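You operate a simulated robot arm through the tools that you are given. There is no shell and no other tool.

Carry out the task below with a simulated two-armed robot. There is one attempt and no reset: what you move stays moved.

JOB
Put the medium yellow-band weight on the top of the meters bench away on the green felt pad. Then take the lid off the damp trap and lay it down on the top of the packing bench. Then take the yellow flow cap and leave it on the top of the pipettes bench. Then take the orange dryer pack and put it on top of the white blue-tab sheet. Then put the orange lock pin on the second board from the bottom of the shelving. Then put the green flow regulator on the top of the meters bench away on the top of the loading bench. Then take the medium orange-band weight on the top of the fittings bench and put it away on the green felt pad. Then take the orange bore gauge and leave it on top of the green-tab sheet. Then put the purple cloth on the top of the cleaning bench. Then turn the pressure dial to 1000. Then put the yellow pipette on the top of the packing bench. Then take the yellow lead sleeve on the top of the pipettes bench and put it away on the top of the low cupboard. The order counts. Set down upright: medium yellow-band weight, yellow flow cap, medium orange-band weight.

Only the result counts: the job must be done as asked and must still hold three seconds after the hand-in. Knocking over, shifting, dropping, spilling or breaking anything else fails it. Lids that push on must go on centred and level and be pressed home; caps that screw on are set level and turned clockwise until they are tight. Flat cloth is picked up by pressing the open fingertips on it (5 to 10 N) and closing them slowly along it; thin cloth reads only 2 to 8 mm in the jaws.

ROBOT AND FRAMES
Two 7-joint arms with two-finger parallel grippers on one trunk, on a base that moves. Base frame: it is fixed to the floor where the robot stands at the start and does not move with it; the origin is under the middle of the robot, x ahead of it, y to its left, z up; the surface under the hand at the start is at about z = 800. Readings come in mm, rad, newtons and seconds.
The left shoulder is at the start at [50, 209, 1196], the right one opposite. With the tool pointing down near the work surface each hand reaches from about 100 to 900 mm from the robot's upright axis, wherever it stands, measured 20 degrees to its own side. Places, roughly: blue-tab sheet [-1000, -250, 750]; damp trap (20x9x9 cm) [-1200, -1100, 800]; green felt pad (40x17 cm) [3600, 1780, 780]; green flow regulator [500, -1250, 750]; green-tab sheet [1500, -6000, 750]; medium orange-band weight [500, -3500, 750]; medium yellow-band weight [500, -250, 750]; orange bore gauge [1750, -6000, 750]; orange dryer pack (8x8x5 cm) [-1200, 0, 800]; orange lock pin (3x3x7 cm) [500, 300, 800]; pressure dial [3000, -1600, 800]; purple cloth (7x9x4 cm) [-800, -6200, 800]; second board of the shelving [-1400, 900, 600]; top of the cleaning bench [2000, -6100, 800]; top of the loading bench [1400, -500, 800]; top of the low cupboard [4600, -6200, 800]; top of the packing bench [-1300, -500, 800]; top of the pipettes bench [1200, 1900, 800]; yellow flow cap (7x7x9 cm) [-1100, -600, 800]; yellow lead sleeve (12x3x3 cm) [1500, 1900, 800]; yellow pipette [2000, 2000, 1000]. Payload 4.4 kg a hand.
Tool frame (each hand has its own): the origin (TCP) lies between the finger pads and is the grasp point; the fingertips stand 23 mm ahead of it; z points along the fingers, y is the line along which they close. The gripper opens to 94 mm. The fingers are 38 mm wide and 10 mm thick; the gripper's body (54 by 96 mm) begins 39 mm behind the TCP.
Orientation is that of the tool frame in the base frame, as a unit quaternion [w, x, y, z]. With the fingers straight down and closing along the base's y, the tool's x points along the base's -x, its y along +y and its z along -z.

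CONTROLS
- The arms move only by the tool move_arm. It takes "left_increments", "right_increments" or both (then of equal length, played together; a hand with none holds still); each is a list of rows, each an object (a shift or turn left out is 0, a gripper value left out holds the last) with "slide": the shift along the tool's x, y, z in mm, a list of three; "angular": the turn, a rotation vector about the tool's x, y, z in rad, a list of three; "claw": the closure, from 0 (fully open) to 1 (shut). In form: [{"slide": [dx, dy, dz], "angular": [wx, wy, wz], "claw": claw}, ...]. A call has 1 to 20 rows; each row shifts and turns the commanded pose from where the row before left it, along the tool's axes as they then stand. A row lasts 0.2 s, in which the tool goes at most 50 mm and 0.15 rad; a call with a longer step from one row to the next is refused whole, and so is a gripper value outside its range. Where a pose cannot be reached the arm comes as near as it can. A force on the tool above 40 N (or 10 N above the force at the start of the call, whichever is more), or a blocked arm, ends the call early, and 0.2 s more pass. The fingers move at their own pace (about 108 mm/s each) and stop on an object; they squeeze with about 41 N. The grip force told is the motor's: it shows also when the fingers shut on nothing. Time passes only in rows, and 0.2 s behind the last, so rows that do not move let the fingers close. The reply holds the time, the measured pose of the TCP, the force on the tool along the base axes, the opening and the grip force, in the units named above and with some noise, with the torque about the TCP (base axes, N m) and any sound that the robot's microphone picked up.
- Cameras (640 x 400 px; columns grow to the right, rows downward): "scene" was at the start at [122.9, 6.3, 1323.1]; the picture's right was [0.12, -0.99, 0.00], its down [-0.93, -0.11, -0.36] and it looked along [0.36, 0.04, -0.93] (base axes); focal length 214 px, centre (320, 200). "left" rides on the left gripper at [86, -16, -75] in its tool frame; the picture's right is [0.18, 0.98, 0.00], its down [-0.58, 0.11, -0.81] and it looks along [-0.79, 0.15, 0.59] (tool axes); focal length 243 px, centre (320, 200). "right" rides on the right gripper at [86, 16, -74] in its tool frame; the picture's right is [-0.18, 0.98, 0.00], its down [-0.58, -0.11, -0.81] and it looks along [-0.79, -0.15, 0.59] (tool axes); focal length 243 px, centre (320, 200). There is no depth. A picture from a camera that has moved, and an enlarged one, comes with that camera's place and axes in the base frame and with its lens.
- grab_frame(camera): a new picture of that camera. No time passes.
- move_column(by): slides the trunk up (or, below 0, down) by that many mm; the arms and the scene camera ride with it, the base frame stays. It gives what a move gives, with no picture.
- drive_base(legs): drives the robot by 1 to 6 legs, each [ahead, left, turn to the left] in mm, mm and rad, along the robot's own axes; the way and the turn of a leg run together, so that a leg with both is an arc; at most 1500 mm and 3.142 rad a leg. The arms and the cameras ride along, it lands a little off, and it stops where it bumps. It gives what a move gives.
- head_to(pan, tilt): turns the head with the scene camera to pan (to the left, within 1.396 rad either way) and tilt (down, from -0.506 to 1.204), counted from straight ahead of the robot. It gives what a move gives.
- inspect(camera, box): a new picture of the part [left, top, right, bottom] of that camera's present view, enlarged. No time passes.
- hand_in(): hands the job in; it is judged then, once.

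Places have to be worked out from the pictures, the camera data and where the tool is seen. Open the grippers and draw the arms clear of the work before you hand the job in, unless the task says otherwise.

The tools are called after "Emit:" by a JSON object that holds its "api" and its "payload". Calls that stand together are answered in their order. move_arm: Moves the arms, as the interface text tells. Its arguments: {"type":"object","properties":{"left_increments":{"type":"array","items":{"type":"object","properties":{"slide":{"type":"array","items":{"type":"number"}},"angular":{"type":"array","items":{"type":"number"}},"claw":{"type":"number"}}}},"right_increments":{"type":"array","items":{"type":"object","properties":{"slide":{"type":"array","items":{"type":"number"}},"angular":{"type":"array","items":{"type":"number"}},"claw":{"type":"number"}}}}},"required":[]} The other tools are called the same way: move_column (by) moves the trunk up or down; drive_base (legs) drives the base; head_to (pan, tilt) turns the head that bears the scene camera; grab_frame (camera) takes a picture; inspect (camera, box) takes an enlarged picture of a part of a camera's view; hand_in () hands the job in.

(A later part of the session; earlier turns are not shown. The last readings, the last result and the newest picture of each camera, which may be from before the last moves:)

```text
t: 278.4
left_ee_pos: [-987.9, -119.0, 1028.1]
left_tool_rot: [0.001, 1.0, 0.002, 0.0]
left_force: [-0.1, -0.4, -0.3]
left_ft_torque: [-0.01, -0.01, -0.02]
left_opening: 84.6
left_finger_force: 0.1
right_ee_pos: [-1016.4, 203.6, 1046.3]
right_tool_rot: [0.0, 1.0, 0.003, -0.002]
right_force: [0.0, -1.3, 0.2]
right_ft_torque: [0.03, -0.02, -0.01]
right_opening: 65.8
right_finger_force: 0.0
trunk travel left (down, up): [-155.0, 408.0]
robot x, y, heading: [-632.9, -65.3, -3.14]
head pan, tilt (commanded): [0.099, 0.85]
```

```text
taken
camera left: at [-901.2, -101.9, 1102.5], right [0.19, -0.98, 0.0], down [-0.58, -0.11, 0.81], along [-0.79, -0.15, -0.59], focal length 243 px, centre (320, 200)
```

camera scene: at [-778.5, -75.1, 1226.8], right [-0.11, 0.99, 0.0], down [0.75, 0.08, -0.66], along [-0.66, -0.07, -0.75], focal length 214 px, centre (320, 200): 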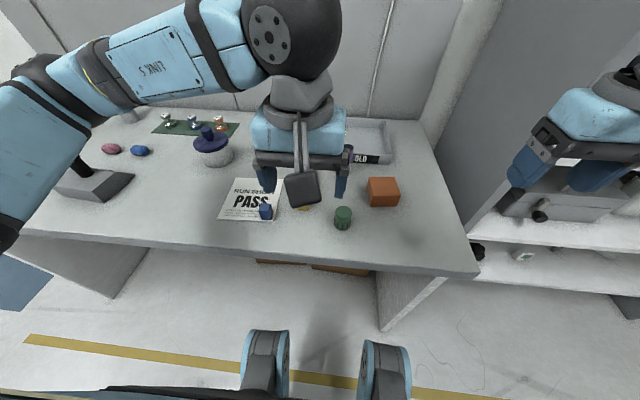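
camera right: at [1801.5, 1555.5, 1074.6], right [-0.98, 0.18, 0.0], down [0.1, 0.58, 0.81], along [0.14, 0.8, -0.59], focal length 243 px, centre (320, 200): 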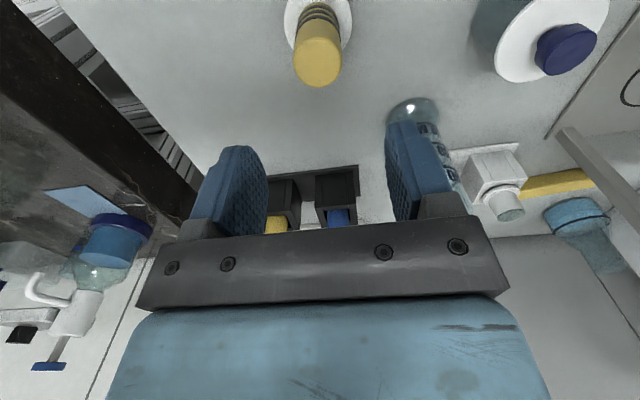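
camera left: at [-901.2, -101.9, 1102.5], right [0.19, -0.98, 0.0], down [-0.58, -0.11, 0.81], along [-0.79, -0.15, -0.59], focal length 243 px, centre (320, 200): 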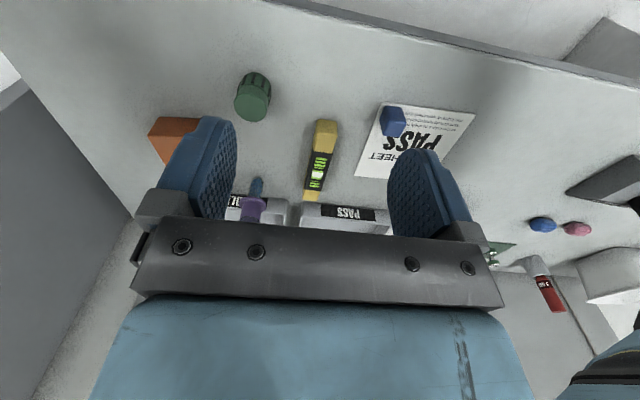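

The pack's top is about (-1167,39,853). I move the left hand above it with the gripper fully open and check the box's orientation.

Emit:
{"api": "move_arm", "payload": {"left_increments": [{"slide": [-29.8, -26.3, 3], "claw": 0.0}, {"slide": [-29.8, -26.3, 3]}, {"slide": [-29.8, -26.3, 3]}, {"slide": [-29.8, -26.3, 3]}, {"slide": [-29.8, -26.3, 3]}, {"slide": [-29.8, -26.3, 3]}, {"slide": [0, 0, 0]}]}}

Emit:
{"api": "grab_frame", "payload": {"camera": "left"}}

Emit:
{"api": "inspect", "payload": {"camera": "scene", "box": [200, 140, 440, 260]}}

```text
t: 280.0
left_ee_pos: [-1167.0, 36.2, 1010.7]
left_tool_rot: [0.001, 1.0, 0.003, 0.0]
left_force: [-1.1, -0.4, 0.6]
left_ft_torque: [0.0, -0.03, -0.01]
left_opening: 93.8
left_finger_force: 0.1
right_ee_pos: [-1015.2, 202.4, 1046.5]
right_tool_rot: [0.0, 1.0, 0.003, -0.003]
right_force: [-0.2, 0.1, 0.2]
right_ft_torque: [0.0, -0.03, 0.0]
right_opening: 65.9
right_finger_force: 0.0
trunk travel left (down, up): [-155.0, 408.0]
robot x, y, heading: [-638.3, -65.2, -3.129]
head pan, tilt (commanded): [0.099, 0.85]
```

```text
taken
camera left: at [-1080.4, 53.6, 1084.3], right [0.19, -0.98, 0.0], down [-0.58, -0.11, 0.81], along [-0.79, -0.15, -0.59], focal length 243 px, centre (320, 200)
```

left: 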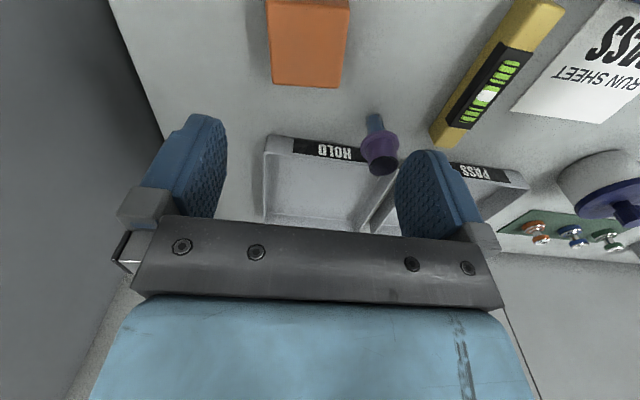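

```text
2.67 times, centred on (320, 200) of scene
camera zoom: at [-778.3, -75.7, 1226.8], right [-0.11, 0.99, 0.0], down [0.75, 0.08, -0.66], along [-0.66, -0.07, -0.75], focal length 572 px, centre (320, 200)
```

zoom: 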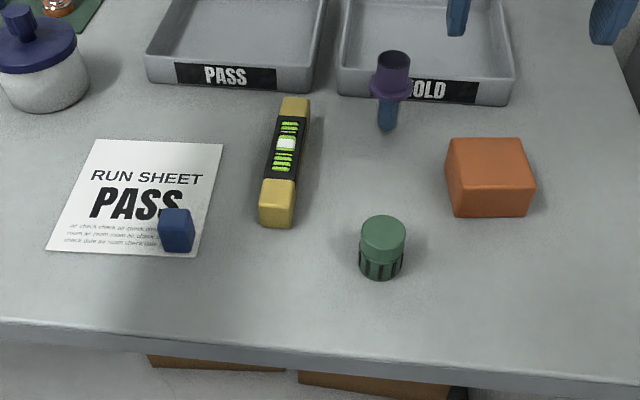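

I zoom on the pack in both views to measure its centre and yaw precisely (80 mm box versus 94 mm opening).

Emit:
{"api": "inspect", "payload": {"camera": "left", "box": [240, 0, 380, 100]}}

Emit:
{"api": "inspect", "payload": {"camera": "scene", "box": [350, 165, 420, 220]}}

```text
4.00 times, centred on (310, 50) of left
camera zoom: at [-1080.4, 53.6, 1084.3], right [0.19, -0.98, 0.0], down [-0.58, -0.11, 0.81], along [-0.79, -0.15, -0.59], focal length 970 px, centre (360, 800)
```

zoom: 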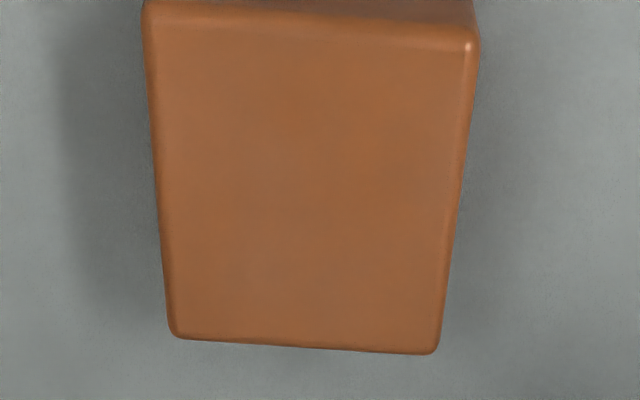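

```text
7.27 times, centred on (385, 192) of scene
camera zoom: at [-778.3, -75.7, 1226.8], right [-0.11, 0.99, 0.0], down [0.75, 0.08, -0.66], along [-0.66, -0.07, -0.75], focal length 1560 px, centre (-153, 254)
```

zoom: 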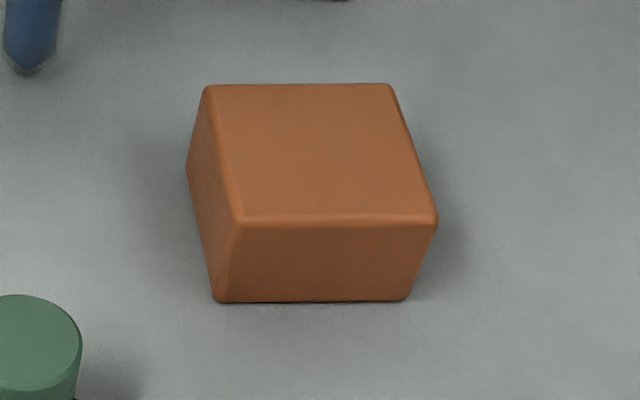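

The box is about 70 mm, centred at (-1172,45), top z≈853 and turned 0.13 rad counter-clockwise. I align the left gripper with it and descend.

Emit:
{"api": "move_arm", "payload": {"left_increments": [{"slide": [-5, -9, 0], "angular": [0, 0, -0.128]}, {"slide": [0, 0, 40]}, {"slide": [0, 0, 40]}, {"slide": [0, 0, 40]}, {"slide": [0, 0, 0]}]}}

Emit:
{"api": "grab_frame", "payload": {"camera": "left"}}

Emit:
{"api": "inspect", "payload": {"camera": "scene", "box": [320, 120, 460, 230]}}

```text
t: 281.2
left_ee_pos: [-1174.6, 45.9, 889.4]
left_tool_rot: [0.0, 0.998, 0.066, 0.001]
left_force: [-0.3, -0.6, 1.0]
left_ft_torque: [0.03, -0.04, 0.0]
left_opening: 94.1
left_finger_force: 0.0
right_ee_pos: [-1016.6, 203.4, 1045.8]
right_tool_rot: [0.0, 1.0, 0.004, -0.004]
right_force: [0.7, 0.7, 0.4]
right_ft_torque: [0.0, -0.02, -0.01]
right_opening: 65.8
right_finger_force: 0.1
trunk travel left (down, up): [-155.0, 408.0]
robot x, y, heading: [-632.8, -67.5, -3.138]
head pan, tilt (commanded): [0.099, 0.85]
```

```text
taken
camera left: at [-1090.1, 74.3, 964.2], right [0.31, -0.95, 0.0], down [-0.56, -0.18, 0.81], along [-0.77, -0.25, -0.59], focal length 243 px, centre (320, 200)
```

left: 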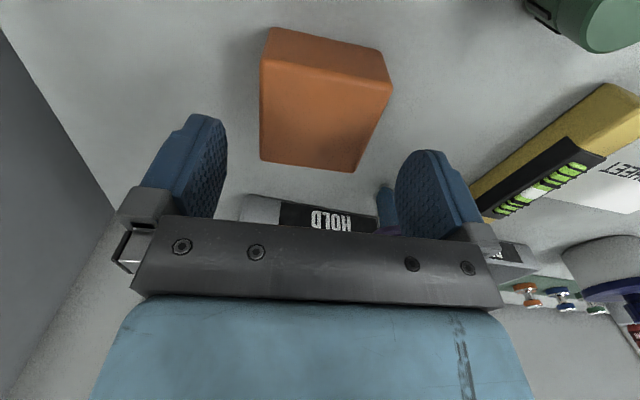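

```text
3.64 times, centred on (390, 175) of scene
camera zoom: at [-778.2, -75.0, 1226.8], right [-0.11, 0.99, 0.0], down [0.75, 0.08, -0.66], along [-0.66, -0.07, -0.75], focal length 780 px, centre (66, 291)
```

zoom: 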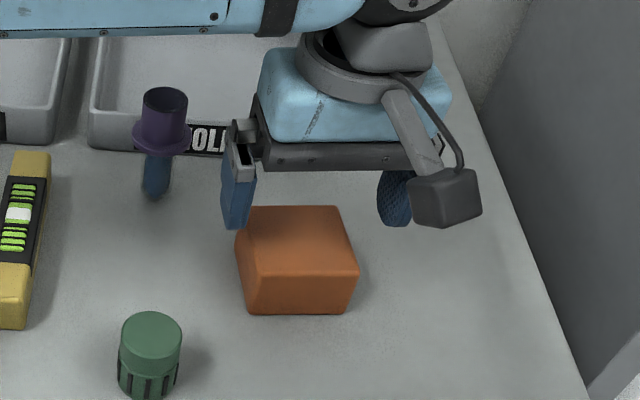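

The gripper is aligned with the box. I descend the rest, close and lift slightly.

Emit:
{"api": "move_arm", "payload": {"left_increments": [{"slide": [2, 0, 30]}, {"slide": [0, 0, 27]}, {"slide": [0, 0, 0]}, {"claw": 1.0}, {"claw": 1.0}, {"claw": 1.0}]}}

Emit:
{"api": "grab_frame", "payload": {"camera": "left"}}

```text
t: 282.6
left_ee_pos: [-1171.9, 47.0, 835.9]
left_tool_rot: [0.001, 0.998, 0.067, 0.0]
left_force: [0.2, 0.5, 1.0]
left_ft_torque: [0.12, -0.1, -0.01]
left_opening: 69.8
left_finger_force: 41.2
right_ee_pos: [-1016.6, 203.1, 1046.1]
right_tool_rot: [0.0, 1.0, 0.004, -0.002]
right_force: [-0.7, -0.3, -0.7]
right_ft_torque: [-0.03, 0.0, -0.02]
right_opening: 65.6
right_finger_force: 0.1
trunk travel left (down, up): [-155.0, 408.0]
robot x, y, heading: [-630.6, -63.0, -3.133]
head pan, tilt (commanded): [0.099, 0.85]
```

```text
taken
camera left: at [-1088.5, 73.8, 908.4], right [0.31, -0.95, 0.0], down [-0.56, -0.18, 0.81], along [-0.77, -0.25, -0.59], focal length 243 px, centre (320, 200)
```

left: 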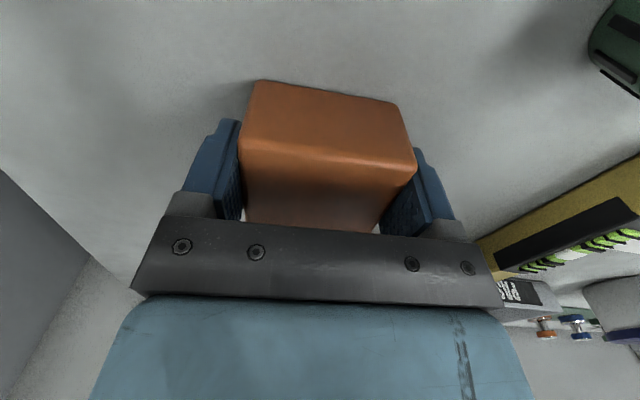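

The pack is held (70 mm). I lift it, carry it over the sheet (spanning x -1215…-1066, y -362…-223, with the blue block at its front-right corner) to about (-1158,-312).

Emit:
{"api": "move_arm", "payload": {"left_increments": [{"slide": [0, 0, -10]}, {"slide": [0, 0, -40]}, {"slide": [0, 0, -40]}, {"slide": [0, 0, -30]}, {"slide": [-4, 44.7, 0]}, {"slide": [-4, 44.7, 0]}, {"slide": [-4, 44.7, 0]}, {"slide": [-4, 44.7, 0]}, {"slide": [-4, 44.7, 0]}, {"slide": [-4, 44.7, 0]}, {"slide": [-4, 44.7, 0]}, {"slide": [-4, 44.7, 0]}, {"slide": [0, 0, 0]}]}}

Emit:
{"api": "grab_frame", "payload": {"camera": "left"}}

Emit:
{"api": "inspect", "payload": {"camera": "scene", "box": [180, 120, 360, 250]}}

```text
t: 285.4
left_ee_pos: [-1155.0, -310.3, 955.2]
left_tool_rot: [0.002, 0.998, 0.066, 0.0]
left_force: [0.0, -0.1, -1.8]
left_ft_torque: [-0.02, -0.08, 0.0]
left_opening: 69.8
left_finger_force: 41.3
right_ee_pos: [-1016.1, 204.6, 1044.3]
right_tool_rot: [0.0, 1.0, 0.003, -0.003]
right_force: [-0.5, -0.2, -0.1]
right_ft_torque: [-0.03, 0.0, 0.04]
right_opening: 66.0
right_finger_force: 0.1
trunk travel left (down, up): [-155.0, 408.0]
robot x, y, heading: [-633.8, -63.4, -3.133]
head pan, tilt (commanded): [0.099, 0.85]
```

```text
taken
camera left: at [-1071.2, -282.9, 1028.3], right [0.31, -0.95, 0.0], down [-0.56, -0.18, 0.81], along [-0.77, -0.25, -0.59], focal length 243 px, centre (320, 200)
```

left: 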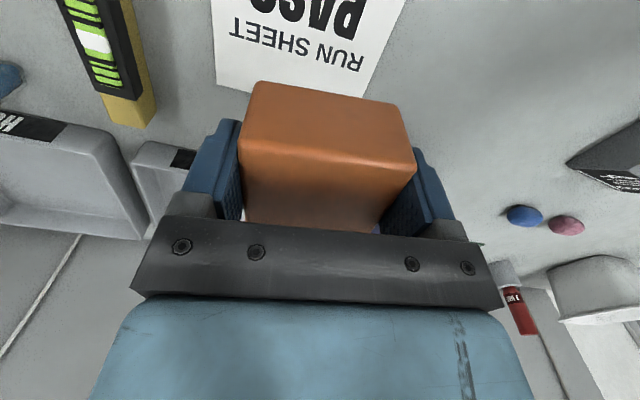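

```text
3.08 times, centred on (270, 185) of scene
camera zoom: at [-778.8, -74.4, 1226.7], right [-0.11, 0.99, 0.0], down [0.75, 0.08, -0.66], along [-0.66, -0.07, -0.75], focal length 660 px, centre (474, 246)
```

zoom: 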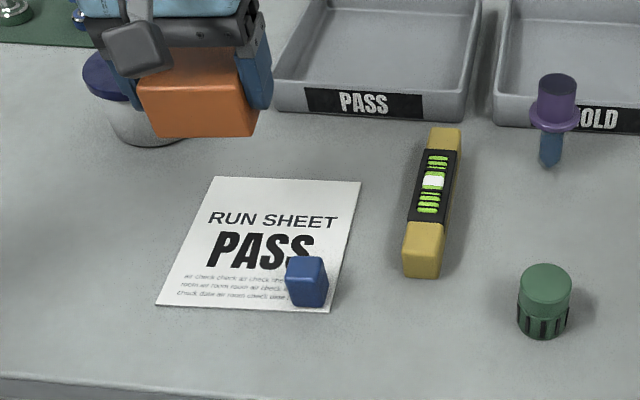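

I lower the pack to just above the sheet and check alignment with the scene camera.

Emit:
{"api": "move_arm", "payload": {"left_increments": [{"slide": [-3, 2, 35]}, {"slide": [0, 0, 35]}, {"slide": [0, 0, 30]}, {"slide": [0, 0, 10]}, {"slide": [0, 0, 0]}]}}

Emit:
{"api": "inspect", "payload": {"camera": "scene", "box": [180, 120, 360, 250]}}

Emit:
{"api": "grab_frame", "payload": {"camera": "left"}}

```text
t: 286.6
left_ee_pos: [-1157.5, -313.1, 843.8]
left_tool_rot: [0.001, 0.998, 0.067, 0.0]
left_force: [0.1, 0.4, -2.2]
left_ft_torque: [-0.02, -0.05, 0.03]
left_opening: 69.6
left_finger_force: 40.6
right_ee_pos: [-1016.2, 202.3, 1045.8]
right_tool_rot: [0.0, 1.0, 0.004, -0.002]
right_force: [-0.1, 0.4, 0.4]
right_ft_torque: [0.05, 0.01, 0.01]
right_opening: 66.0
right_finger_force: 0.0
trunk travel left (down, up): [-155.0, 408.0]
robot x, y, heading: [-634.7, -64.8, -3.133]
head pan, tilt (commanded): [0.099, 0.85]
```

```text
3.08 times, centred on (270, 185) of scene
camera zoom: at [-778.7, -75.2, 1226.7], right [-0.11, 0.99, 0.0], down [0.75, 0.08, -0.66], along [-0.66, -0.07, -0.75], focal length 660 px, centre (474, 246)
```

zoom: 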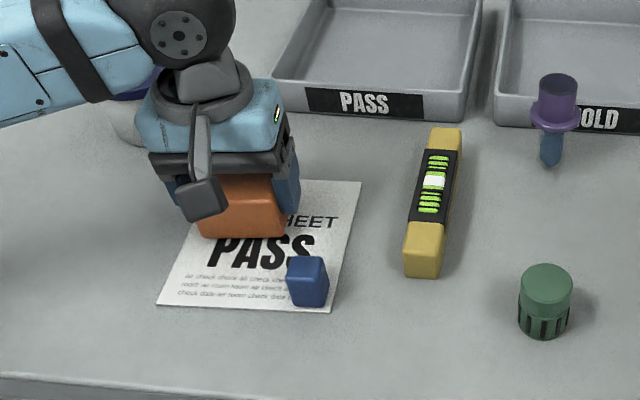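

```text
taken
camera left: at [-1073.4, -286.0, 917.1], right [0.31, -0.95, 0.0], down [-0.56, -0.18, 0.81], along [-0.77, -0.25, -0.59], focal length 243 px, centre (320, 200)
```

left: 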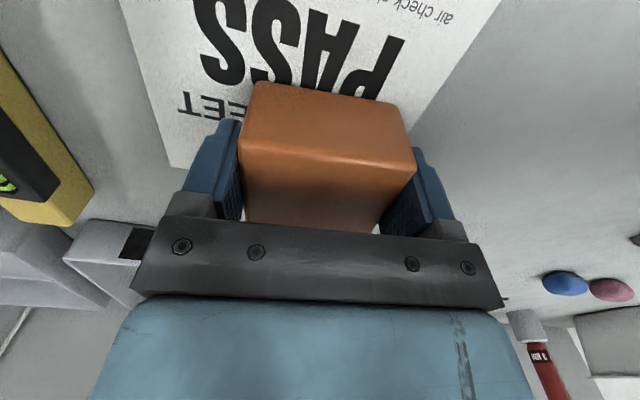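

The pack is over the sheet with margin on all sides. I shift it 4 mm inward and lower to contact.

Emit:
{"api": "move_arm", "payload": {"left_increments": [{"slide": [0, -4, 2]}, {"slide": [0, 0, 2]}, {"slide": [0, 0, 2]}, {"slide": [0, 0, 1]}]}}

```text
t: 287.6
left_ee_pos: [-1158.3, -309.5, 837.9]
left_tool_rot: [0.001, 0.998, 0.066, 0.0]
left_force: [0.9, 0.6, 0.9]
left_ft_torque: [0.1, -0.08, 0.01]
left_opening: 69.7
left_finger_force: 41.3
right_ee_pos: [-1015.6, 203.6, 1045.5]
right_tool_rot: [0.001, 1.0, 0.003, -0.003]
right_force: [-0.2, -0.5, -0.2]
right_ft_torque: [0.0, 0.03, 0.02]
right_opening: 65.9
right_finger_force: 0.1
trunk travel left (down, up): [-155.0, 408.0]
robot x, y, heading: [-631.9, -62.0, -3.138]
head pan, tilt (commanded): [0.099, 0.85]
```

The load has gone to the sheet. I open the gripper and lift away.

Emit:
{"api": "move_arm", "payload": {"left_increments": [{"slide": [0, 0, 1]}, {"claw": 0.0}, {"claw": 0.0}, {"claw": 0.0}, {"slide": [0, 0, -20]}, {"slide": [0, 0, -40]}, {"slide": [0, 0, -45]}, {"slide": [0, 0, -45]}]}}

Emit:
{"api": "inspect", "payload": {"camera": "scene", "box": [180, 120, 360, 250]}}

```text
t: 289.4
left_ee_pos: [-1159.5, -306.0, 985.6]
left_tool_rot: [0.001, 0.998, 0.068, 0.0]
left_force: [0.3, -0.2, -1.2]
left_ft_torque: [0.0, 0.03, -0.02]
left_opening: 94.1
left_finger_force: 0.1
right_ee_pos: [-1016.0, 205.6, 1044.6]
right_tool_rot: [0.001, 1.0, 0.003, -0.003]
right_force: [0.1, 0.8, 0.2]
right_ft_torque: [-0.02, 0.01, 0.0]
right_opening: 65.8
right_finger_force: 0.1
trunk travel left (down, up): [-155.0, 408.0]
robot x, y, heading: [-632.0, -63.8, -3.133]
head pan, tilt (commanded): [0.099, 0.85]
```

```text
3.08 times, centred on (270, 185) of scene
camera zoom: at [-778.2, -74.6, 1226.7], right [-0.11, 0.99, 0.0], down [0.75, 0.08, -0.66], along [-0.66, -0.07, -0.75], focal length 660 px, centre (474, 246)
```

zoom: 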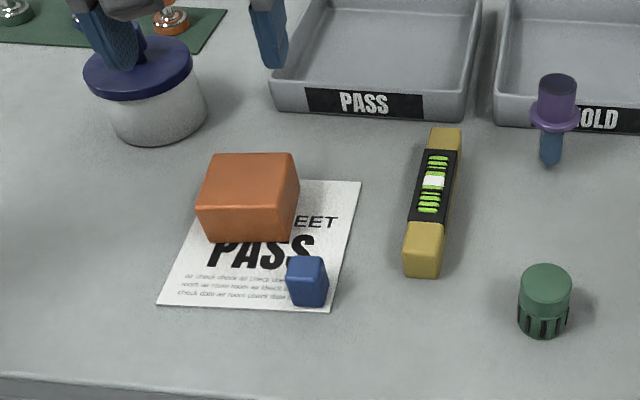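

The dryer pack rests on the sheet. Before fetching the lock pin I study the shelving from here to learn its board heights.

Emit:
{"api": "head_to", "payload": {"pan": -1.0, "tilt": 0.6}}

Emit:
{"api": "grab_frame", "payload": {"camera": "scene"}}

Emit:
{"api": "inspect", "payload": {"camera": "scene", "box": [100, 100, 500, 400]}}

```text
t: 290.8
left_ee_pos: [-1160.0, -306.8, 985.9]
left_tool_rot: [0.001, 0.998, 0.067, 0.001]
left_force: [0.3, -0.3, -0.2]
left_ft_torque: [-0.03, 0.01, 0.03]
left_opening: 94.2
left_finger_force: 0.1
right_ee_pos: [-1016.4, 202.7, 1046.1]
right_tool_rot: [0.0, 1.0, 0.003, -0.002]
right_force: [-0.1, -0.6, -0.7]
right_ft_torque: [0.01, 0.01, -0.04]
right_opening: 65.6
right_finger_force: 0.1
trunk travel left (down, up): [-155.0, 408.0]
robot x, y, heading: [-634.6, -66.1, -3.137]
head pan, tilt (commanded): [-1.0, 0.6]
```

```text
taken
camera scene: at [-749.1, 7.2, 1247.6], right [0.84, 0.55, 0.0], down [0.31, -0.47, -0.82], along [-0.45, 0.69, -0.57], focal length 214 px, centre (320, 200)
```

scene: 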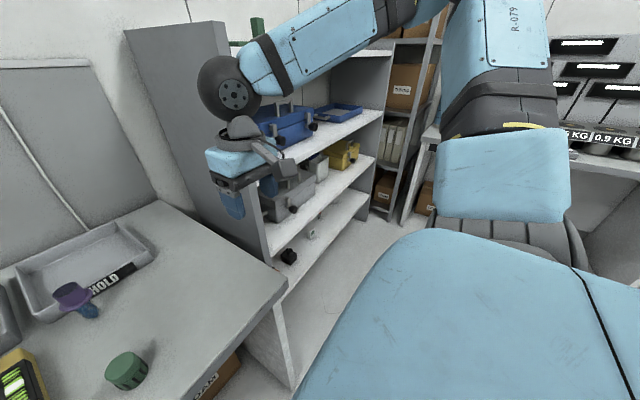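

```text
1.33 times, centred on (300, 250) of scene
camera zoom: at [-749.1, 7.2, 1247.6], right [0.84, 0.55, 0.0], down [0.31, -0.47, -0.82], along [-0.45, 0.69, -0.57], focal length 286 px, centre (347, 133)
```

zoom: 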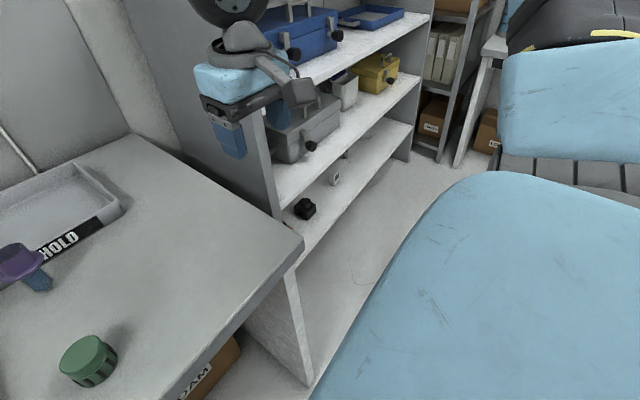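

I tuck the left hand, raise the trunk, back away, turn round and drive to the left end of the meters bench for the lock pin (right hand).

Emit:
{"api": "move_arm", "payload": {"left_increments": [{"slide": [40, 0, -10], "angular": [0, 0, 0.064]}, {"slide": [40, 0, -10], "angular": [0, 0, 0.064]}, {"slide": [40, 0, -10]}, {"slide": [40, 0, -10]}]}}

Emit:
{"api": "move_column", "payload": {"by": 300}}

Emit:
{"api": "drive_base", "payload": {"legs": [[-300, 0, 0], [0, 0, 3.135], [0, 600, 0], [320, 0, 0]]}}

Emit:
{"api": "head_to", "payload": {"pan": -0.3, "tilt": 0.9}}

Emit:
{"api": "grab_frame", "payload": {"camera": "scene"}}

```text
t: 291.8
left_ee_pos: [-996.7, -300.1, 1026.9]
left_tool_rot: [0.0, 1.0, 0.003, 0.0]
left_force: [0.3, -0.3, 0.7]
left_ft_torque: [0.02, 0.0, -0.01]
left_opening: 94.2
left_finger_force: 0.0
right_ee_pos: [-1015.4, 203.0, 1045.6]
right_tool_rot: [0.0, 1.0, 0.003, -0.003]
right_force: [-0.1, 0.0, 0.5]
right_ft_torque: [0.01, 0.0, -0.01]
right_opening: 65.8
right_finger_force: 0.1
trunk travel left (down, up): [-155.0, 408.0]
robot x, y, heading: [-634.3, -65.4, -3.128]
head pan, tilt (commanded): [-1.0, 0.6]
```

```text
t: 294.8
left_ee_pos: [-997.9, -300.3, 1326.1]
left_tool_rot: [0.001, 1.0, 0.003, 0.0]
left_force: [-0.6, 0.3, 0.2]
left_ft_torque: [-0.01, 0.02, 0.0]
left_opening: 94.0
left_finger_force: 0.1
right_ee_pos: [-1016.4, 203.5, 1345.6]
right_tool_rot: [0.0, 1.0, 0.003, -0.003]
right_force: [-0.5, 0.3, -0.3]
right_ft_torque: [-0.01, -0.03, 0.02]
right_opening: 65.6
right_finger_force: 0.0
trunk travel left (down, up): [-455.0, 108.0]
robot x, y, heading: [-632.5, -68.9, -3.132]
head pan, tilt (commanded): [-1.0, 0.6]
```

```text
t: 311.1
left_ee_pos: [390.5, 728.5, 1326.9]
left_tool_rot: [0.0, 0.025, 1.0, 0.001]
left_force: [0.0, 0.4, -0.4]
left_ft_torque: [0.01, 0.02, 0.0]
left_opening: 94.0
left_finger_force: 0.1
right_ee_pos: [381.4, 224.8, 1346.5]
right_tool_rot: [0.004, 0.022, 1.0, 0.0]
right_force: [0.4, 0.1, -0.3]
right_ft_torque: [0.0, 0.0, 0.02]
right_opening: 65.6
right_finger_force: 0.1
trunk travel left (down, up): [-455.0, 108.0]
robot x, y, heading: [13.6, 514.0, -0.05]
head pan, tilt (commanded): [-1.0, 0.6]
```

```text
t: 312.1
left_ee_pos: [390.2, 729.2, 1326.2]
left_tool_rot: [0.0, 0.024, 1.0, 0.0]
left_force: [-0.4, -0.3, 0.1]
left_ft_torque: [-0.01, 0.01, 0.02]
left_opening: 94.1
left_finger_force: 0.0
right_ee_pos: [380.4, 224.8, 1345.4]
right_tool_rot: [0.003, 0.024, 1.0, 0.0]
right_force: [-0.3, -0.6, 0.4]
right_ft_torque: [0.0, 0.0, 0.0]
right_opening: 66.1
right_finger_force: 0.1
trunk travel left (down, up): [-455.0, 108.0]
robot x, y, heading: [11.9, 516.6, -0.05]
head pan, tilt (commanded): [-0.3, 0.901]
```

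```text
taken
camera scene: at [151.7, 485.4, 1522.9], right [-0.34, -0.94, 0.0], down [-0.74, 0.27, -0.62], along [0.58, -0.21, -0.78], focal length 214 px, centre (320, 200)
```

scene: 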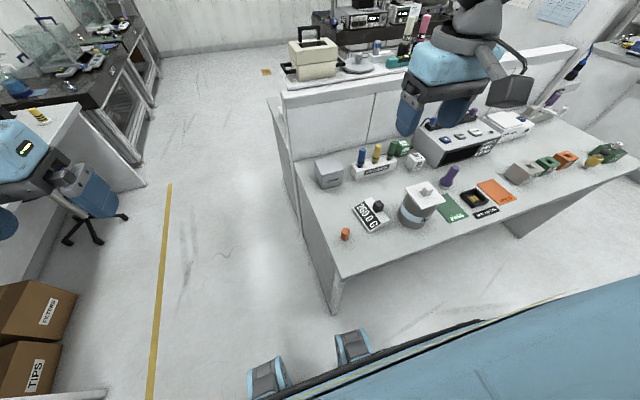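

I correct the heading, lower the trunk and zoom in on the lock pin.

Emit:
{"api": "drive_base", "payload": {"legs": [[0, 20, 0.05]]}}

Emit:
{"api": "move_column", "payload": {"by": -300}}

Emit:
{"api": "grab_frame", "payload": {"camera": "scene"}}

Emit:
{"api": "grab_frame", "payload": {"camera": "right"}}

```text
t: 313.0
left_ee_pos: [379.1, 763.2, 1328.4]
left_tool_rot: [0.0, -0.002, 1.0, 0.002]
left_force: [-0.7, -1.2, 0.0]
left_ft_torque: [0.02, -0.03, 0.0]
left_opening: 94.1
left_finger_force: 0.0
right_ee_pos: [396.3, 259.2, 1344.1]
right_tool_rot: [0.003, -0.002, 1.0, 0.003]
right_force: [-0.7, -0.1, 0.0]
right_ft_torque: [0.04, 0.0, -0.04]
right_opening: 65.8
right_finger_force: 0.1
trunk travel left (down, up): [-455.0, 108.0]
robot x, y, heading: [17.8, 535.1, 0.007]
head pan, tilt (commanded): [-0.3, 0.901]
```

```text
t: 316.0
left_ee_pos: [378.5, 767.9, 1026.3]
left_tool_rot: [0.0, 0.0, 1.0, 0.0]
left_force: [0.1, -0.4, 0.1]
left_ft_torque: [0.0, 0.0, 0.02]
left_opening: 94.1
left_finger_force: 0.0
right_ee_pos: [396.5, 263.5, 1045.9]
right_tool_rot: [0.002, -0.003, 1.0, 0.001]
right_force: [0.0, -0.5, 0.4]
right_ft_torque: [0.0, -0.01, -0.01]
right_opening: 65.8
right_finger_force: 0.0
trunk travel left (down, up): [-155.0, 408.0]
robot x, y, heading: [13.1, 532.4, 0.007]
head pan, tilt (commanded): [-0.3, 0.901]
```

```text
taken
camera scene: at [153.5, 512.3, 1222.9], right [-0.29, -0.96, 0.0], down [-0.75, 0.23, -0.62], along [0.59, -0.18, -0.78], focal length 214 px, centre (320, 200)
```

scene: 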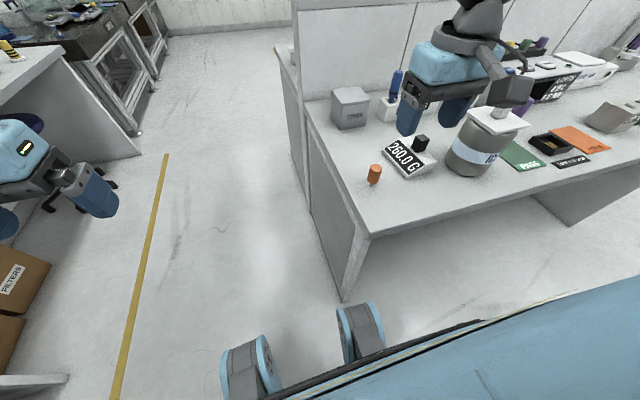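

```text
taken
camera right: at [309.5, 277.9, 1119.3], right [0.18, 0.98, 0.0], down [0.58, -0.11, 0.81], along [0.8, -0.14, -0.59], focal length 243 px, centre (320, 200)
```

right: 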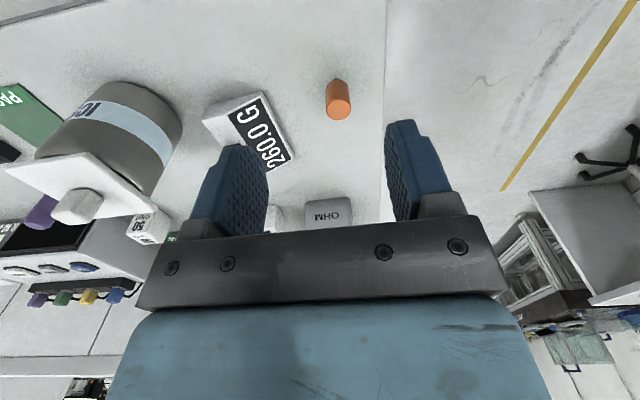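

Emit:
{"api": "inspect", "payload": {"camera": "scene", "box": [335, 140, 415, 200]}}

Emit:
{"api": "inspect", "payload": {"camera": "right", "box": [290, 60, 390, 140]}}

```text
6.67 times, centred on (375, 170) of scene
camera zoom: at [153.5, 512.3, 1222.9], right [-0.29, -0.96, 0.0], down [-0.75, 0.23, -0.62], along [0.59, -0.18, -0.78], focal length 1430 px, centre (-47, 400)
```

zoom: 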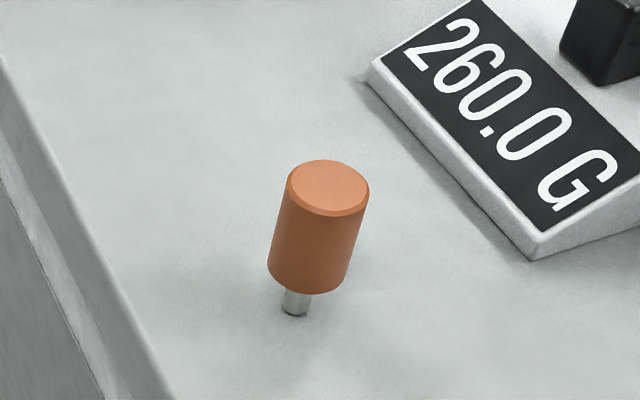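

```text
5.00 times, centred on (340, 100) of right
camera zoom: at [309.5, 277.9, 1119.3], right [0.18, 0.98, 0.0], down [0.58, -0.11, 0.81], along [0.8, -0.14, -0.59], focal length 1213 px, centre (220, 700)
```

zoom: 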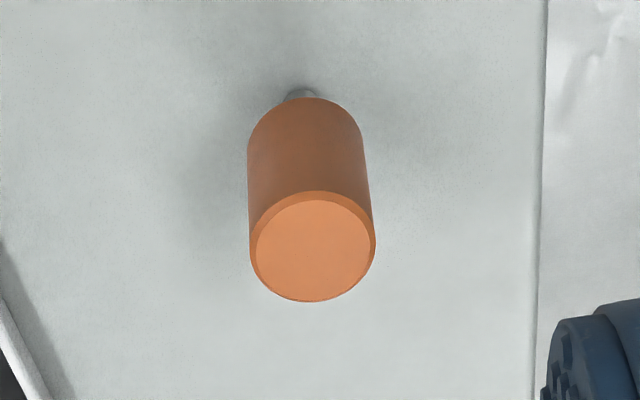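

The pin is an orange grip standing on a thin stem: top (479,270.5,866), handle about 28 mm thick, 55 mm from the bench's left end. To be able to set it on the shelf upright I will grasp it with the gripper tilted well forward, approaching from the bench's left end; so I reposition the robot facing −y.

Emit:
{"api": "move_arm", "payload": {"left_increments": [{"slide": [45, 0, -10]}, {"slide": [45, 0, -10]}]}}

Emit:
{"api": "drive_base", "payload": {"legs": [[0, 300, -0.007], [0, 0, -1.571]]}}

Emit:
{"api": "head_to", "payload": {"pan": 0.3, "tilt": 0.7}}

Emit:
{"api": "grab_frame", "payload": {"camera": "scene"}}

```text
t: 316.6
left_ee_pos: [311.1, 761.9, 1058.4]
left_tool_rot: [-0.001, -0.001, 1.0, 0.002]
left_force: [-0.8, 0.0, 0.7]
left_ft_torque: [-0.02, -0.02, -0.01]
left_opening: 94.1
left_finger_force: 0.1
left hand out of reach, approached as far as the arm can: row 2
right_ee_pos: [396.3, 262.9, 1045.8]
right_tool_rot: [0.003, -0.002, 1.0, 0.001]
right_force: [0.0, 0.0, 0.2]
right_ft_torque: [0.04, -0.01, 0.0]
right_opening: 65.8
right_finger_force: 0.0
trunk travel left (down, up): [-155.0, 408.0]
robot x, y, heading: [15.4, 535.0, 0.004]
head pan, tilt (commanded): [-0.3, 0.901]
```

```text
t: 323.6
left_ee_pos: [242.0, 534.7, 1059.1]
left_tool_rot: [0.0, 0.707, 0.707, 0.002]
left_force: [-0.2, -0.1, 0.2]
left_ft_torque: [0.04, -0.01, -0.02]
left_opening: 93.9
left_finger_force: 0.1
right_ee_pos: [-257.4, 450.9, 1046.0]
right_tool_rot: [0.003, 0.706, 0.708, -0.002]
right_force: [0.6, -0.5, -0.3]
right_ft_torque: [0.04, -0.01, 0.03]
right_opening: 65.5
right_finger_force: 0.0
trunk travel left (down, up): [-155.0, 408.0]
robot x, y, heading: [14.7, 836.8, -1.562]
head pan, tilt (commanded): [-0.3, 0.901]
```

```text
t: 324.6
left_ee_pos: [243.7, 535.4, 1057.9]
left_tool_rot: [0.001, 0.707, 0.707, 0.001]
left_force: [-0.2, -0.9, -0.1]
left_ft_torque: [-0.01, -0.01, 0.03]
left_opening: 94.1
left_finger_force: 0.0
right_ee_pos: [-258.9, 450.6, 1045.7]
right_tool_rot: [0.002, 0.705, 0.709, -0.001]
right_force: [0.1, 0.5, -0.9]
right_ft_torque: [0.02, 0.01, -0.02]
right_opening: 65.7
right_finger_force: 0.0
trunk travel left (down, up): [-155.0, 408.0]
robot x, y, heading: [13.9, 832.4, -1.569]
head pan, tilt (commanded): [0.3, 0.7]
```

```text
taken
camera scene: at [39.1, 683.7, 1239.0], right [-0.95, -0.3, 0.0], down [-0.19, 0.62, -0.76], along [0.23, -0.73, -0.64], focal length 214 px, centre (320, 200)
```

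scene: 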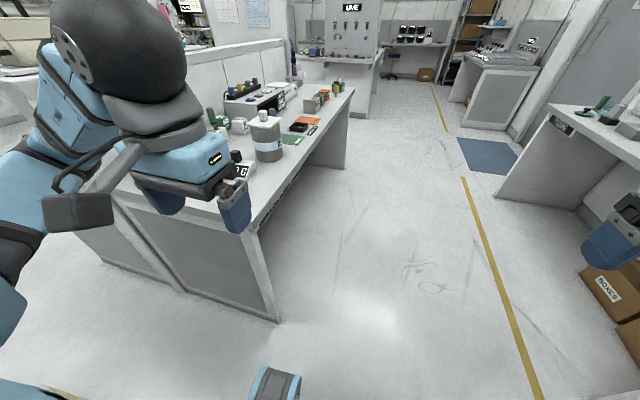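

I sidestep along the aisle to put the pin on the right hand's side.

Emit:
{"api": "drive_base", "payload": {"legs": [[-30, 736, 0]]}}

Emit:
{"api": "head_to", "payload": {"pan": -0.4, "tilt": 0.75}}

Emit:
{"api": "grab_frame", "payload": {"camera": "scene"}}

```text
t: 331.4
left_ee_pos: [969.0, 571.2, 1058.6]
left_tool_rot: [0.0, 0.705, 0.709, 0.001]
left_force: [1.0, -0.4, -0.5]
left_ft_torque: [-0.01, 0.02, 0.03]
left_opening: 94.0
left_finger_force: 0.1
right_ee_pos: [468.5, 484.1, 1045.8]
right_tool_rot: [0.002, 0.704, 0.71, -0.001]
right_force: [-0.2, -0.3, -0.5]
right_ft_torque: [-0.01, -0.01, 0.0]
right_opening: 65.8
right_finger_force: 0.0
trunk travel left (down, up): [-155.0, 408.0]
robot x, y, heading: [737.9, 867.0, -1.558]
head pan, tilt (commanded): [0.3, 0.7]
```

```text
t: 332.5
left_ee_pos: [968.7, 572.3, 1059.0]
left_tool_rot: [0.001, 0.705, 0.709, 0.002]
left_force: [-0.3, -0.1, -0.1]
left_ft_torque: [-0.04, -0.01, -0.03]
left_opening: 94.1
left_finger_force: 0.0
right_ee_pos: [469.0, 484.3, 1046.4]
right_tool_rot: [0.002, 0.704, 0.71, -0.001]
right_force: [0.4, -0.3, 0.3]
right_ft_torque: [0.0, 0.01, 0.0]
right_opening: 66.0
right_finger_force: 0.0
trunk travel left (down, up): [-155.0, 408.0]
robot x, y, heading: [739.1, 866.2, -1.564]
head pan, tilt (commanded): [-0.4, 0.75]
```

```text
taken
camera scene: at [707.4, 722.6, 1234.8], right [-0.92, 0.38, 0.0], down [0.26, 0.63, -0.73], along [-0.28, -0.68, -0.68], focal length 214 px, centre (320, 200)
```

scene: 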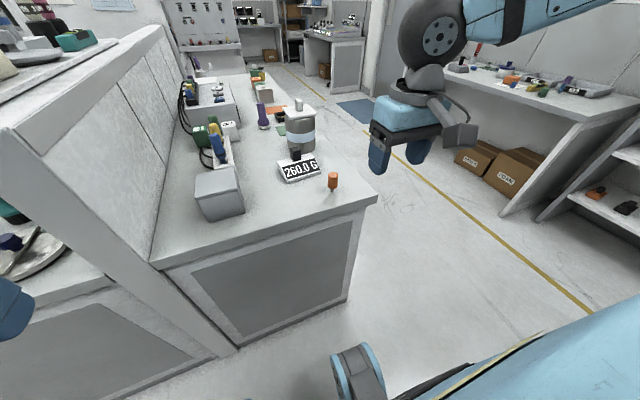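

The pin stands free at the near-left corner of the bench. I tilt the right gripper forward by 60° while it is still clear.

Emit:
{"api": "move_arm", "payload": {"right_increments": [{"angular": [0, -0.1496, 0]}, {"angular": [0, -0.1496, 0]}, {"angular": [0, -0.1496, 0]}, {"angular": [0, -0.1496, 0]}, {"angular": [0, -0.1496, 0]}, {"angular": [0, -0.1496, 0]}, {"angular": [0, -0.1496, 0]}, {"slide": [0, 0, 0]}]}}

Emit:
{"api": "grab_frame", "payload": {"camera": "scene"}}

Emit:
{"api": "grab_frame", "payload": {"camera": "right"}}

```text
t: 334.3
left_ee_pos: [968.7, 571.6, 1058.1]
left_tool_rot: [0.0, 0.705, 0.709, 0.002]
left_force: [0.2, 0.6, -0.2]
left_ft_torque: [0.0, 0.0, 0.01]
left_opening: 94.3
left_finger_force: 0.0
right_ee_pos: [474.9, 392.9, 1081.1]
right_tool_rot: [0.357, 0.609, 0.614, -0.353]
right_force: [0.5, -0.4, -0.3]
right_ft_torque: [-0.03, 0.02, 0.0]
right_opening: 66.1
right_finger_force: 0.1
right hand out of reach, approached as far as the arm can: row 3, 4, 5, 6, 7
trunk travel left (down, up): [-155.0, 408.0]
robot x, y, heading: [737.2, 869.3, -1.562]
head pan, tilt (commanded): [-0.4, 0.75]
```

```text
taken
camera scene: at [707.5, 723.0, 1234.9], right [-0.92, 0.38, 0.0], down [0.26, 0.63, -0.73], along [-0.28, -0.68, -0.68], focal length 214 px, centre (320, 200)
```

scene: 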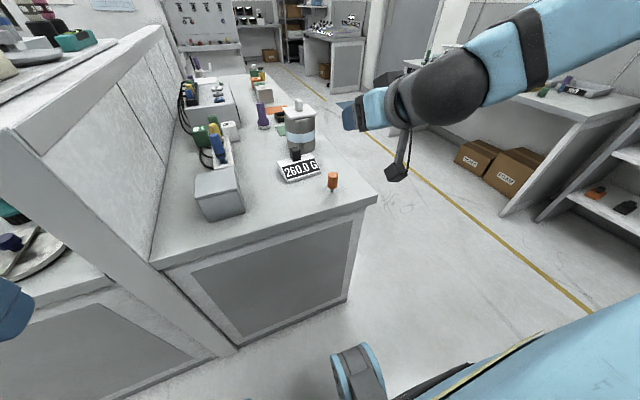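

```text
taken
camera right: at [491.0, 500.3, 1041.8], right [0.98, -0.08, 0.16], down [-0.11, 0.41, 0.9], along [-0.14, -0.91, 0.4], focal length 243 px, centre (320, 200)
```

right: 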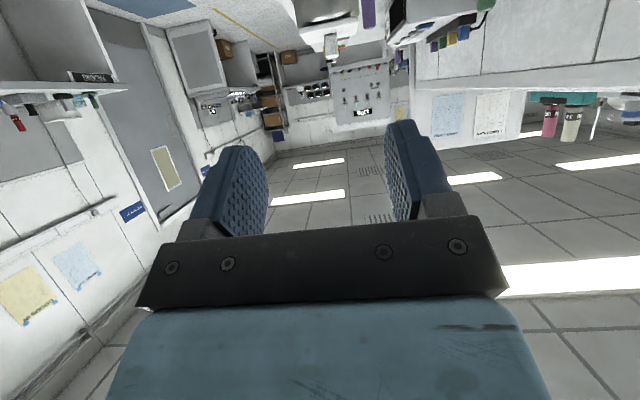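

The 60° tilt is achieved, with the hand now at (475,393,1081). I lower it in front of the bench end to the pin's height.

Emit:
{"api": "move_arm", "payload": {"right_increments": [{"slide": [34, 0.7, 19.7]}, {"slide": [34, 0.7, 19.7]}, {"slide": [34, 0.7, 19.7]}, {"slide": [34, 0.7, 19.7]}, {"slide": [34, 0.7, 19.7]}, {"slide": [30, 0.7, 17]}, {"slide": [0, 0, 0]}]}}

Emit:
{"api": "grab_frame", "payload": {"camera": "scene"}}

Emit:
{"api": "grab_frame", "payload": {"camera": "right"}}

```text
t: 335.9
left_ee_pos: [967.5, 571.8, 1058.4]
left_tool_rot: [0.001, 0.705, 0.709, 0.002]
left_force: [0.2, -0.8, -0.7]
left_ft_torque: [-0.02, -0.06, 0.01]
left_opening: 94.2
left_finger_force: 0.1
right_ee_pos: [477.4, 385.1, 849.2]
right_tool_rot: [0.358, 0.609, 0.613, -0.354]
right_force: [-0.9, -0.1, -0.2]
right_ft_torque: [0.04, -0.03, 0.01]
right_opening: 65.9
right_finger_force: 0.0
right hand out of reach, approached as far as the arm can: row 1
trunk travel left (down, up): [-155.0, 408.0]
robot x, y, heading: [738.1, 867.7, -1.563]
head pan, tilt (commanded): [-0.4, 0.75]
```

```text
taken
camera scene: at [706.5, 723.0, 1234.8], right [-0.92, 0.38, 0.0], down [0.26, 0.63, -0.73], along [-0.28, -0.68, -0.68], focal length 214 px, centre (320, 200)
```

scene: 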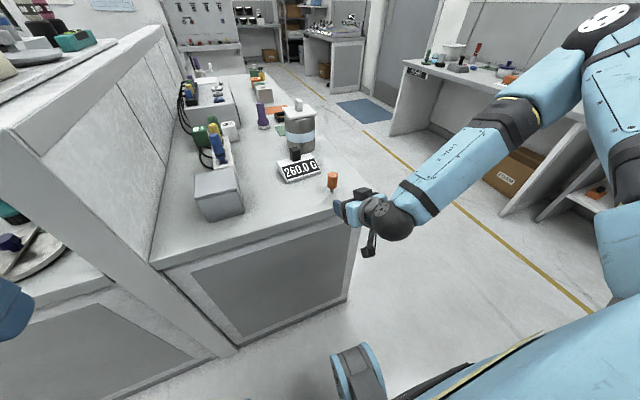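

```text
taken
camera right: at [494.2, 491.2, 810.8], right [0.98, -0.08, 0.16], down [-0.11, 0.41, 0.9], along [-0.14, -0.91, 0.4], focal length 243 px, centre (320, 200)
```

right: 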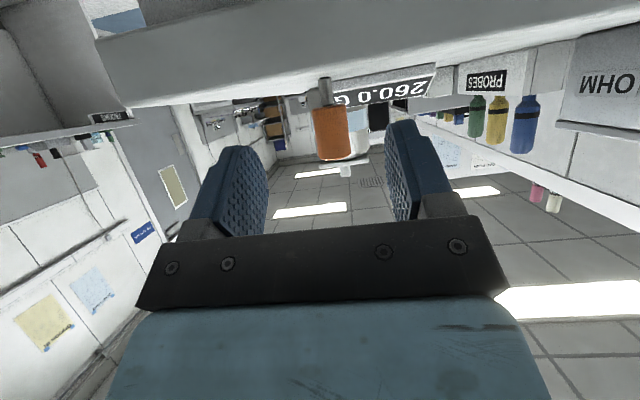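

The wrist camera shows the pin straight ahead between the fingers. I advance horizontally so the fingers straddle the handle.

Emit:
{"api": "move_arm", "payload": {"right_increments": [{"slide": [-13.7, 1.2, 25.3]}, {"slide": [-13.7, 1.2, 25.3]}, {"slide": [-13.7, 1.0, 25.3]}, {"slide": [-10, 0, 18.5]}, {"slide": [0, 0, 0]}]}}

Emit:
{"api": "grab_frame", "payload": {"camera": "right"}}

Emit:
{"api": "inspect", "payload": {"camera": "scene", "box": [270, 130, 430, 260]}}

```text
t: 337.1
left_ee_pos: [969.6, 572.2, 1058.6]
left_tool_rot: [0.001, 0.705, 0.709, 0.002]
left_force: [0.9, -0.2, 0.0]
left_ft_torque: [-0.03, 0.02, -0.01]
left_opening: 93.9
left_finger_force: 0.1
right_ee_pos: [485.2, 280.4, 849.2]
right_tool_rot: [0.357, 0.609, 0.614, -0.353]
right_force: [0.2, -0.7, 0.1]
right_ft_torque: [0.0, -0.02, 0.03]
right_opening: 66.0
right_finger_force: 0.1
trunk travel left (down, up): [-155.0, 408.0]
robot x, y, heading: [737.7, 867.8, -1.56]
head pan, tilt (commanded): [-0.4, 0.75]
```

```text
taken
camera right: at [500.5, 385.3, 809.8], right [0.98, -0.08, 0.16], down [-0.11, 0.41, 0.9], along [-0.14, -0.91, 0.4], focal length 243 px, centre (320, 200)
```

right: 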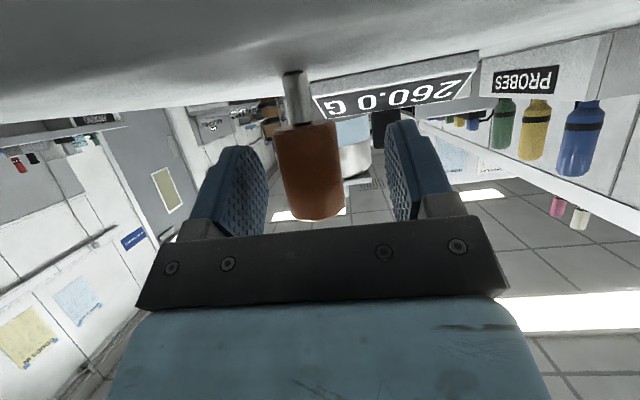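

```text
3.08 times, centred on (350, 195) of scene
camera zoom: at [707.2, 722.7, 1234.8], right [-0.92, 0.38, 0.0], down [0.26, 0.63, -0.73], along [-0.28, -0.68, -0.68], focal length 660 px, centre (228, 215)
```

zoom: 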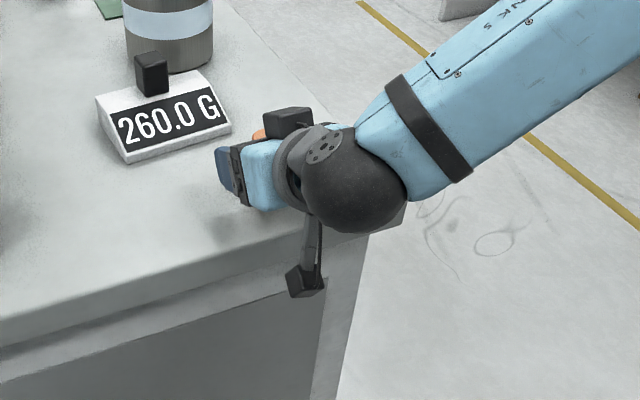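

The handle is between the fingers. I advance 8 mm more, centre, and close the gripper.

Emit:
{"api": "move_arm", "payload": {"right_increments": [{"slide": [-1.4, -4, 8.4]}, {"slide": [0, 0, 0]}, {"claw": 1.0}, {"claw": 1.0}, {"claw": 1.0}, {"claw": 1.0}]}}

Emit:
{"api": "grab_frame", "payload": {"camera": "right"}}

```text
t: 338.5
left_ee_pos: [968.7, 571.7, 1059.2]
left_tool_rot: [0.0, 0.705, 0.709, 0.001]
left_force: [0.0, 0.0, 0.3]
left_ft_torque: [-0.01, 0.01, -0.01]
left_opening: 94.2
left_finger_force: 0.0
right_ee_pos: [479.5, 271.9, 846.2]
right_tool_rot: [0.357, 0.609, 0.614, -0.353]
right_force: [-0.3, -0.8, 0.4]
right_ft_torque: [-0.04, 0.03, 0.0]
right_opening: 28.8
right_finger_force: 41.3
trunk travel left (down, up): [-155.0, 408.0]
robot x, y, heading: [737.1, 868.2, -1.558]
head pan, tilt (commanded): [-0.4, 0.75]
```

```text
taken
camera right: at [496.4, 377.5, 806.9], right [0.98, -0.08, 0.16], down [-0.11, 0.41, 0.9], along [-0.14, -0.91, 0.4], focal length 243 px, centre (320, 200)
```

right: 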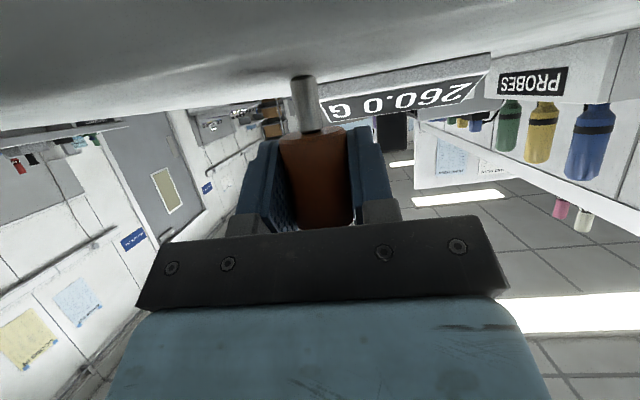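

The pin is gripped (28.8 mm). I lift it straight up and check it stays vertical.

Emit:
{"api": "move_arm", "payload": {"right_increments": [{"slide": [-8.7, 0, -5]}, {"slide": [-34, 0, -20]}, {"slide": [-40, 0, -23]}, {"slide": [0, 0, -45]}, {"slide": [0, 0, -45]}]}}

Emit:
{"api": "grab_frame", "payload": {"camera": "right"}}

Emit:
{"api": "grab_frame", "payload": {"camera": "scene"}}

```text
t: 339.7
left_ee_pos: [969.6, 572.4, 1058.1]
left_tool_rot: [0.0, 0.705, 0.71, 0.0]
left_force: [0.1, -0.4, -0.6]
left_ft_torque: [-0.04, 0.01, -0.02]
left_opening: 93.9
left_finger_force: 0.0
right_ee_pos: [481.1, 350.5, 987.5]
right_tool_rot: [0.357, 0.609, 0.613, -0.354]
right_force: [-0.4, -0.5, 0.2]
right_ft_torque: [-0.02, 0.0, 0.0]
right_opening: 28.6
right_finger_force: 41.1
trunk travel left (down, up): [-155.0, 408.0]
robot x, y, heading: [737.3, 868.2, -1.566]
head pan, tilt (commanded): [-0.4, 0.75]
```

```text
taken
camera right: at [496.5, 456.6, 948.1], right [0.98, -0.08, 0.16], down [-0.11, 0.41, 0.9], along [-0.14, -0.91, 0.4], focal length 243 px, centre (320, 200)
```

right: 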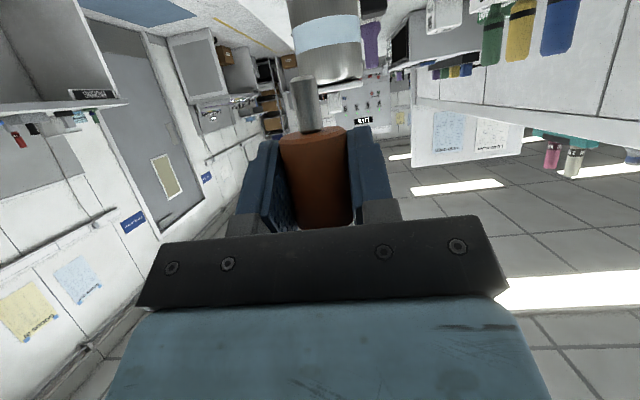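

```text
taken
camera scene: at [707.5, 723.5, 1234.9], right [-0.92, 0.38, 0.0], down [0.26, 0.63, -0.73], along [-0.28, -0.68, -0.68], focal length 214 px, centre (320, 200)
```

scene: 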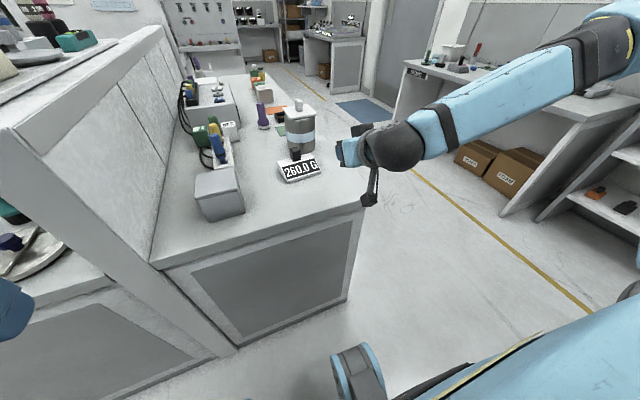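

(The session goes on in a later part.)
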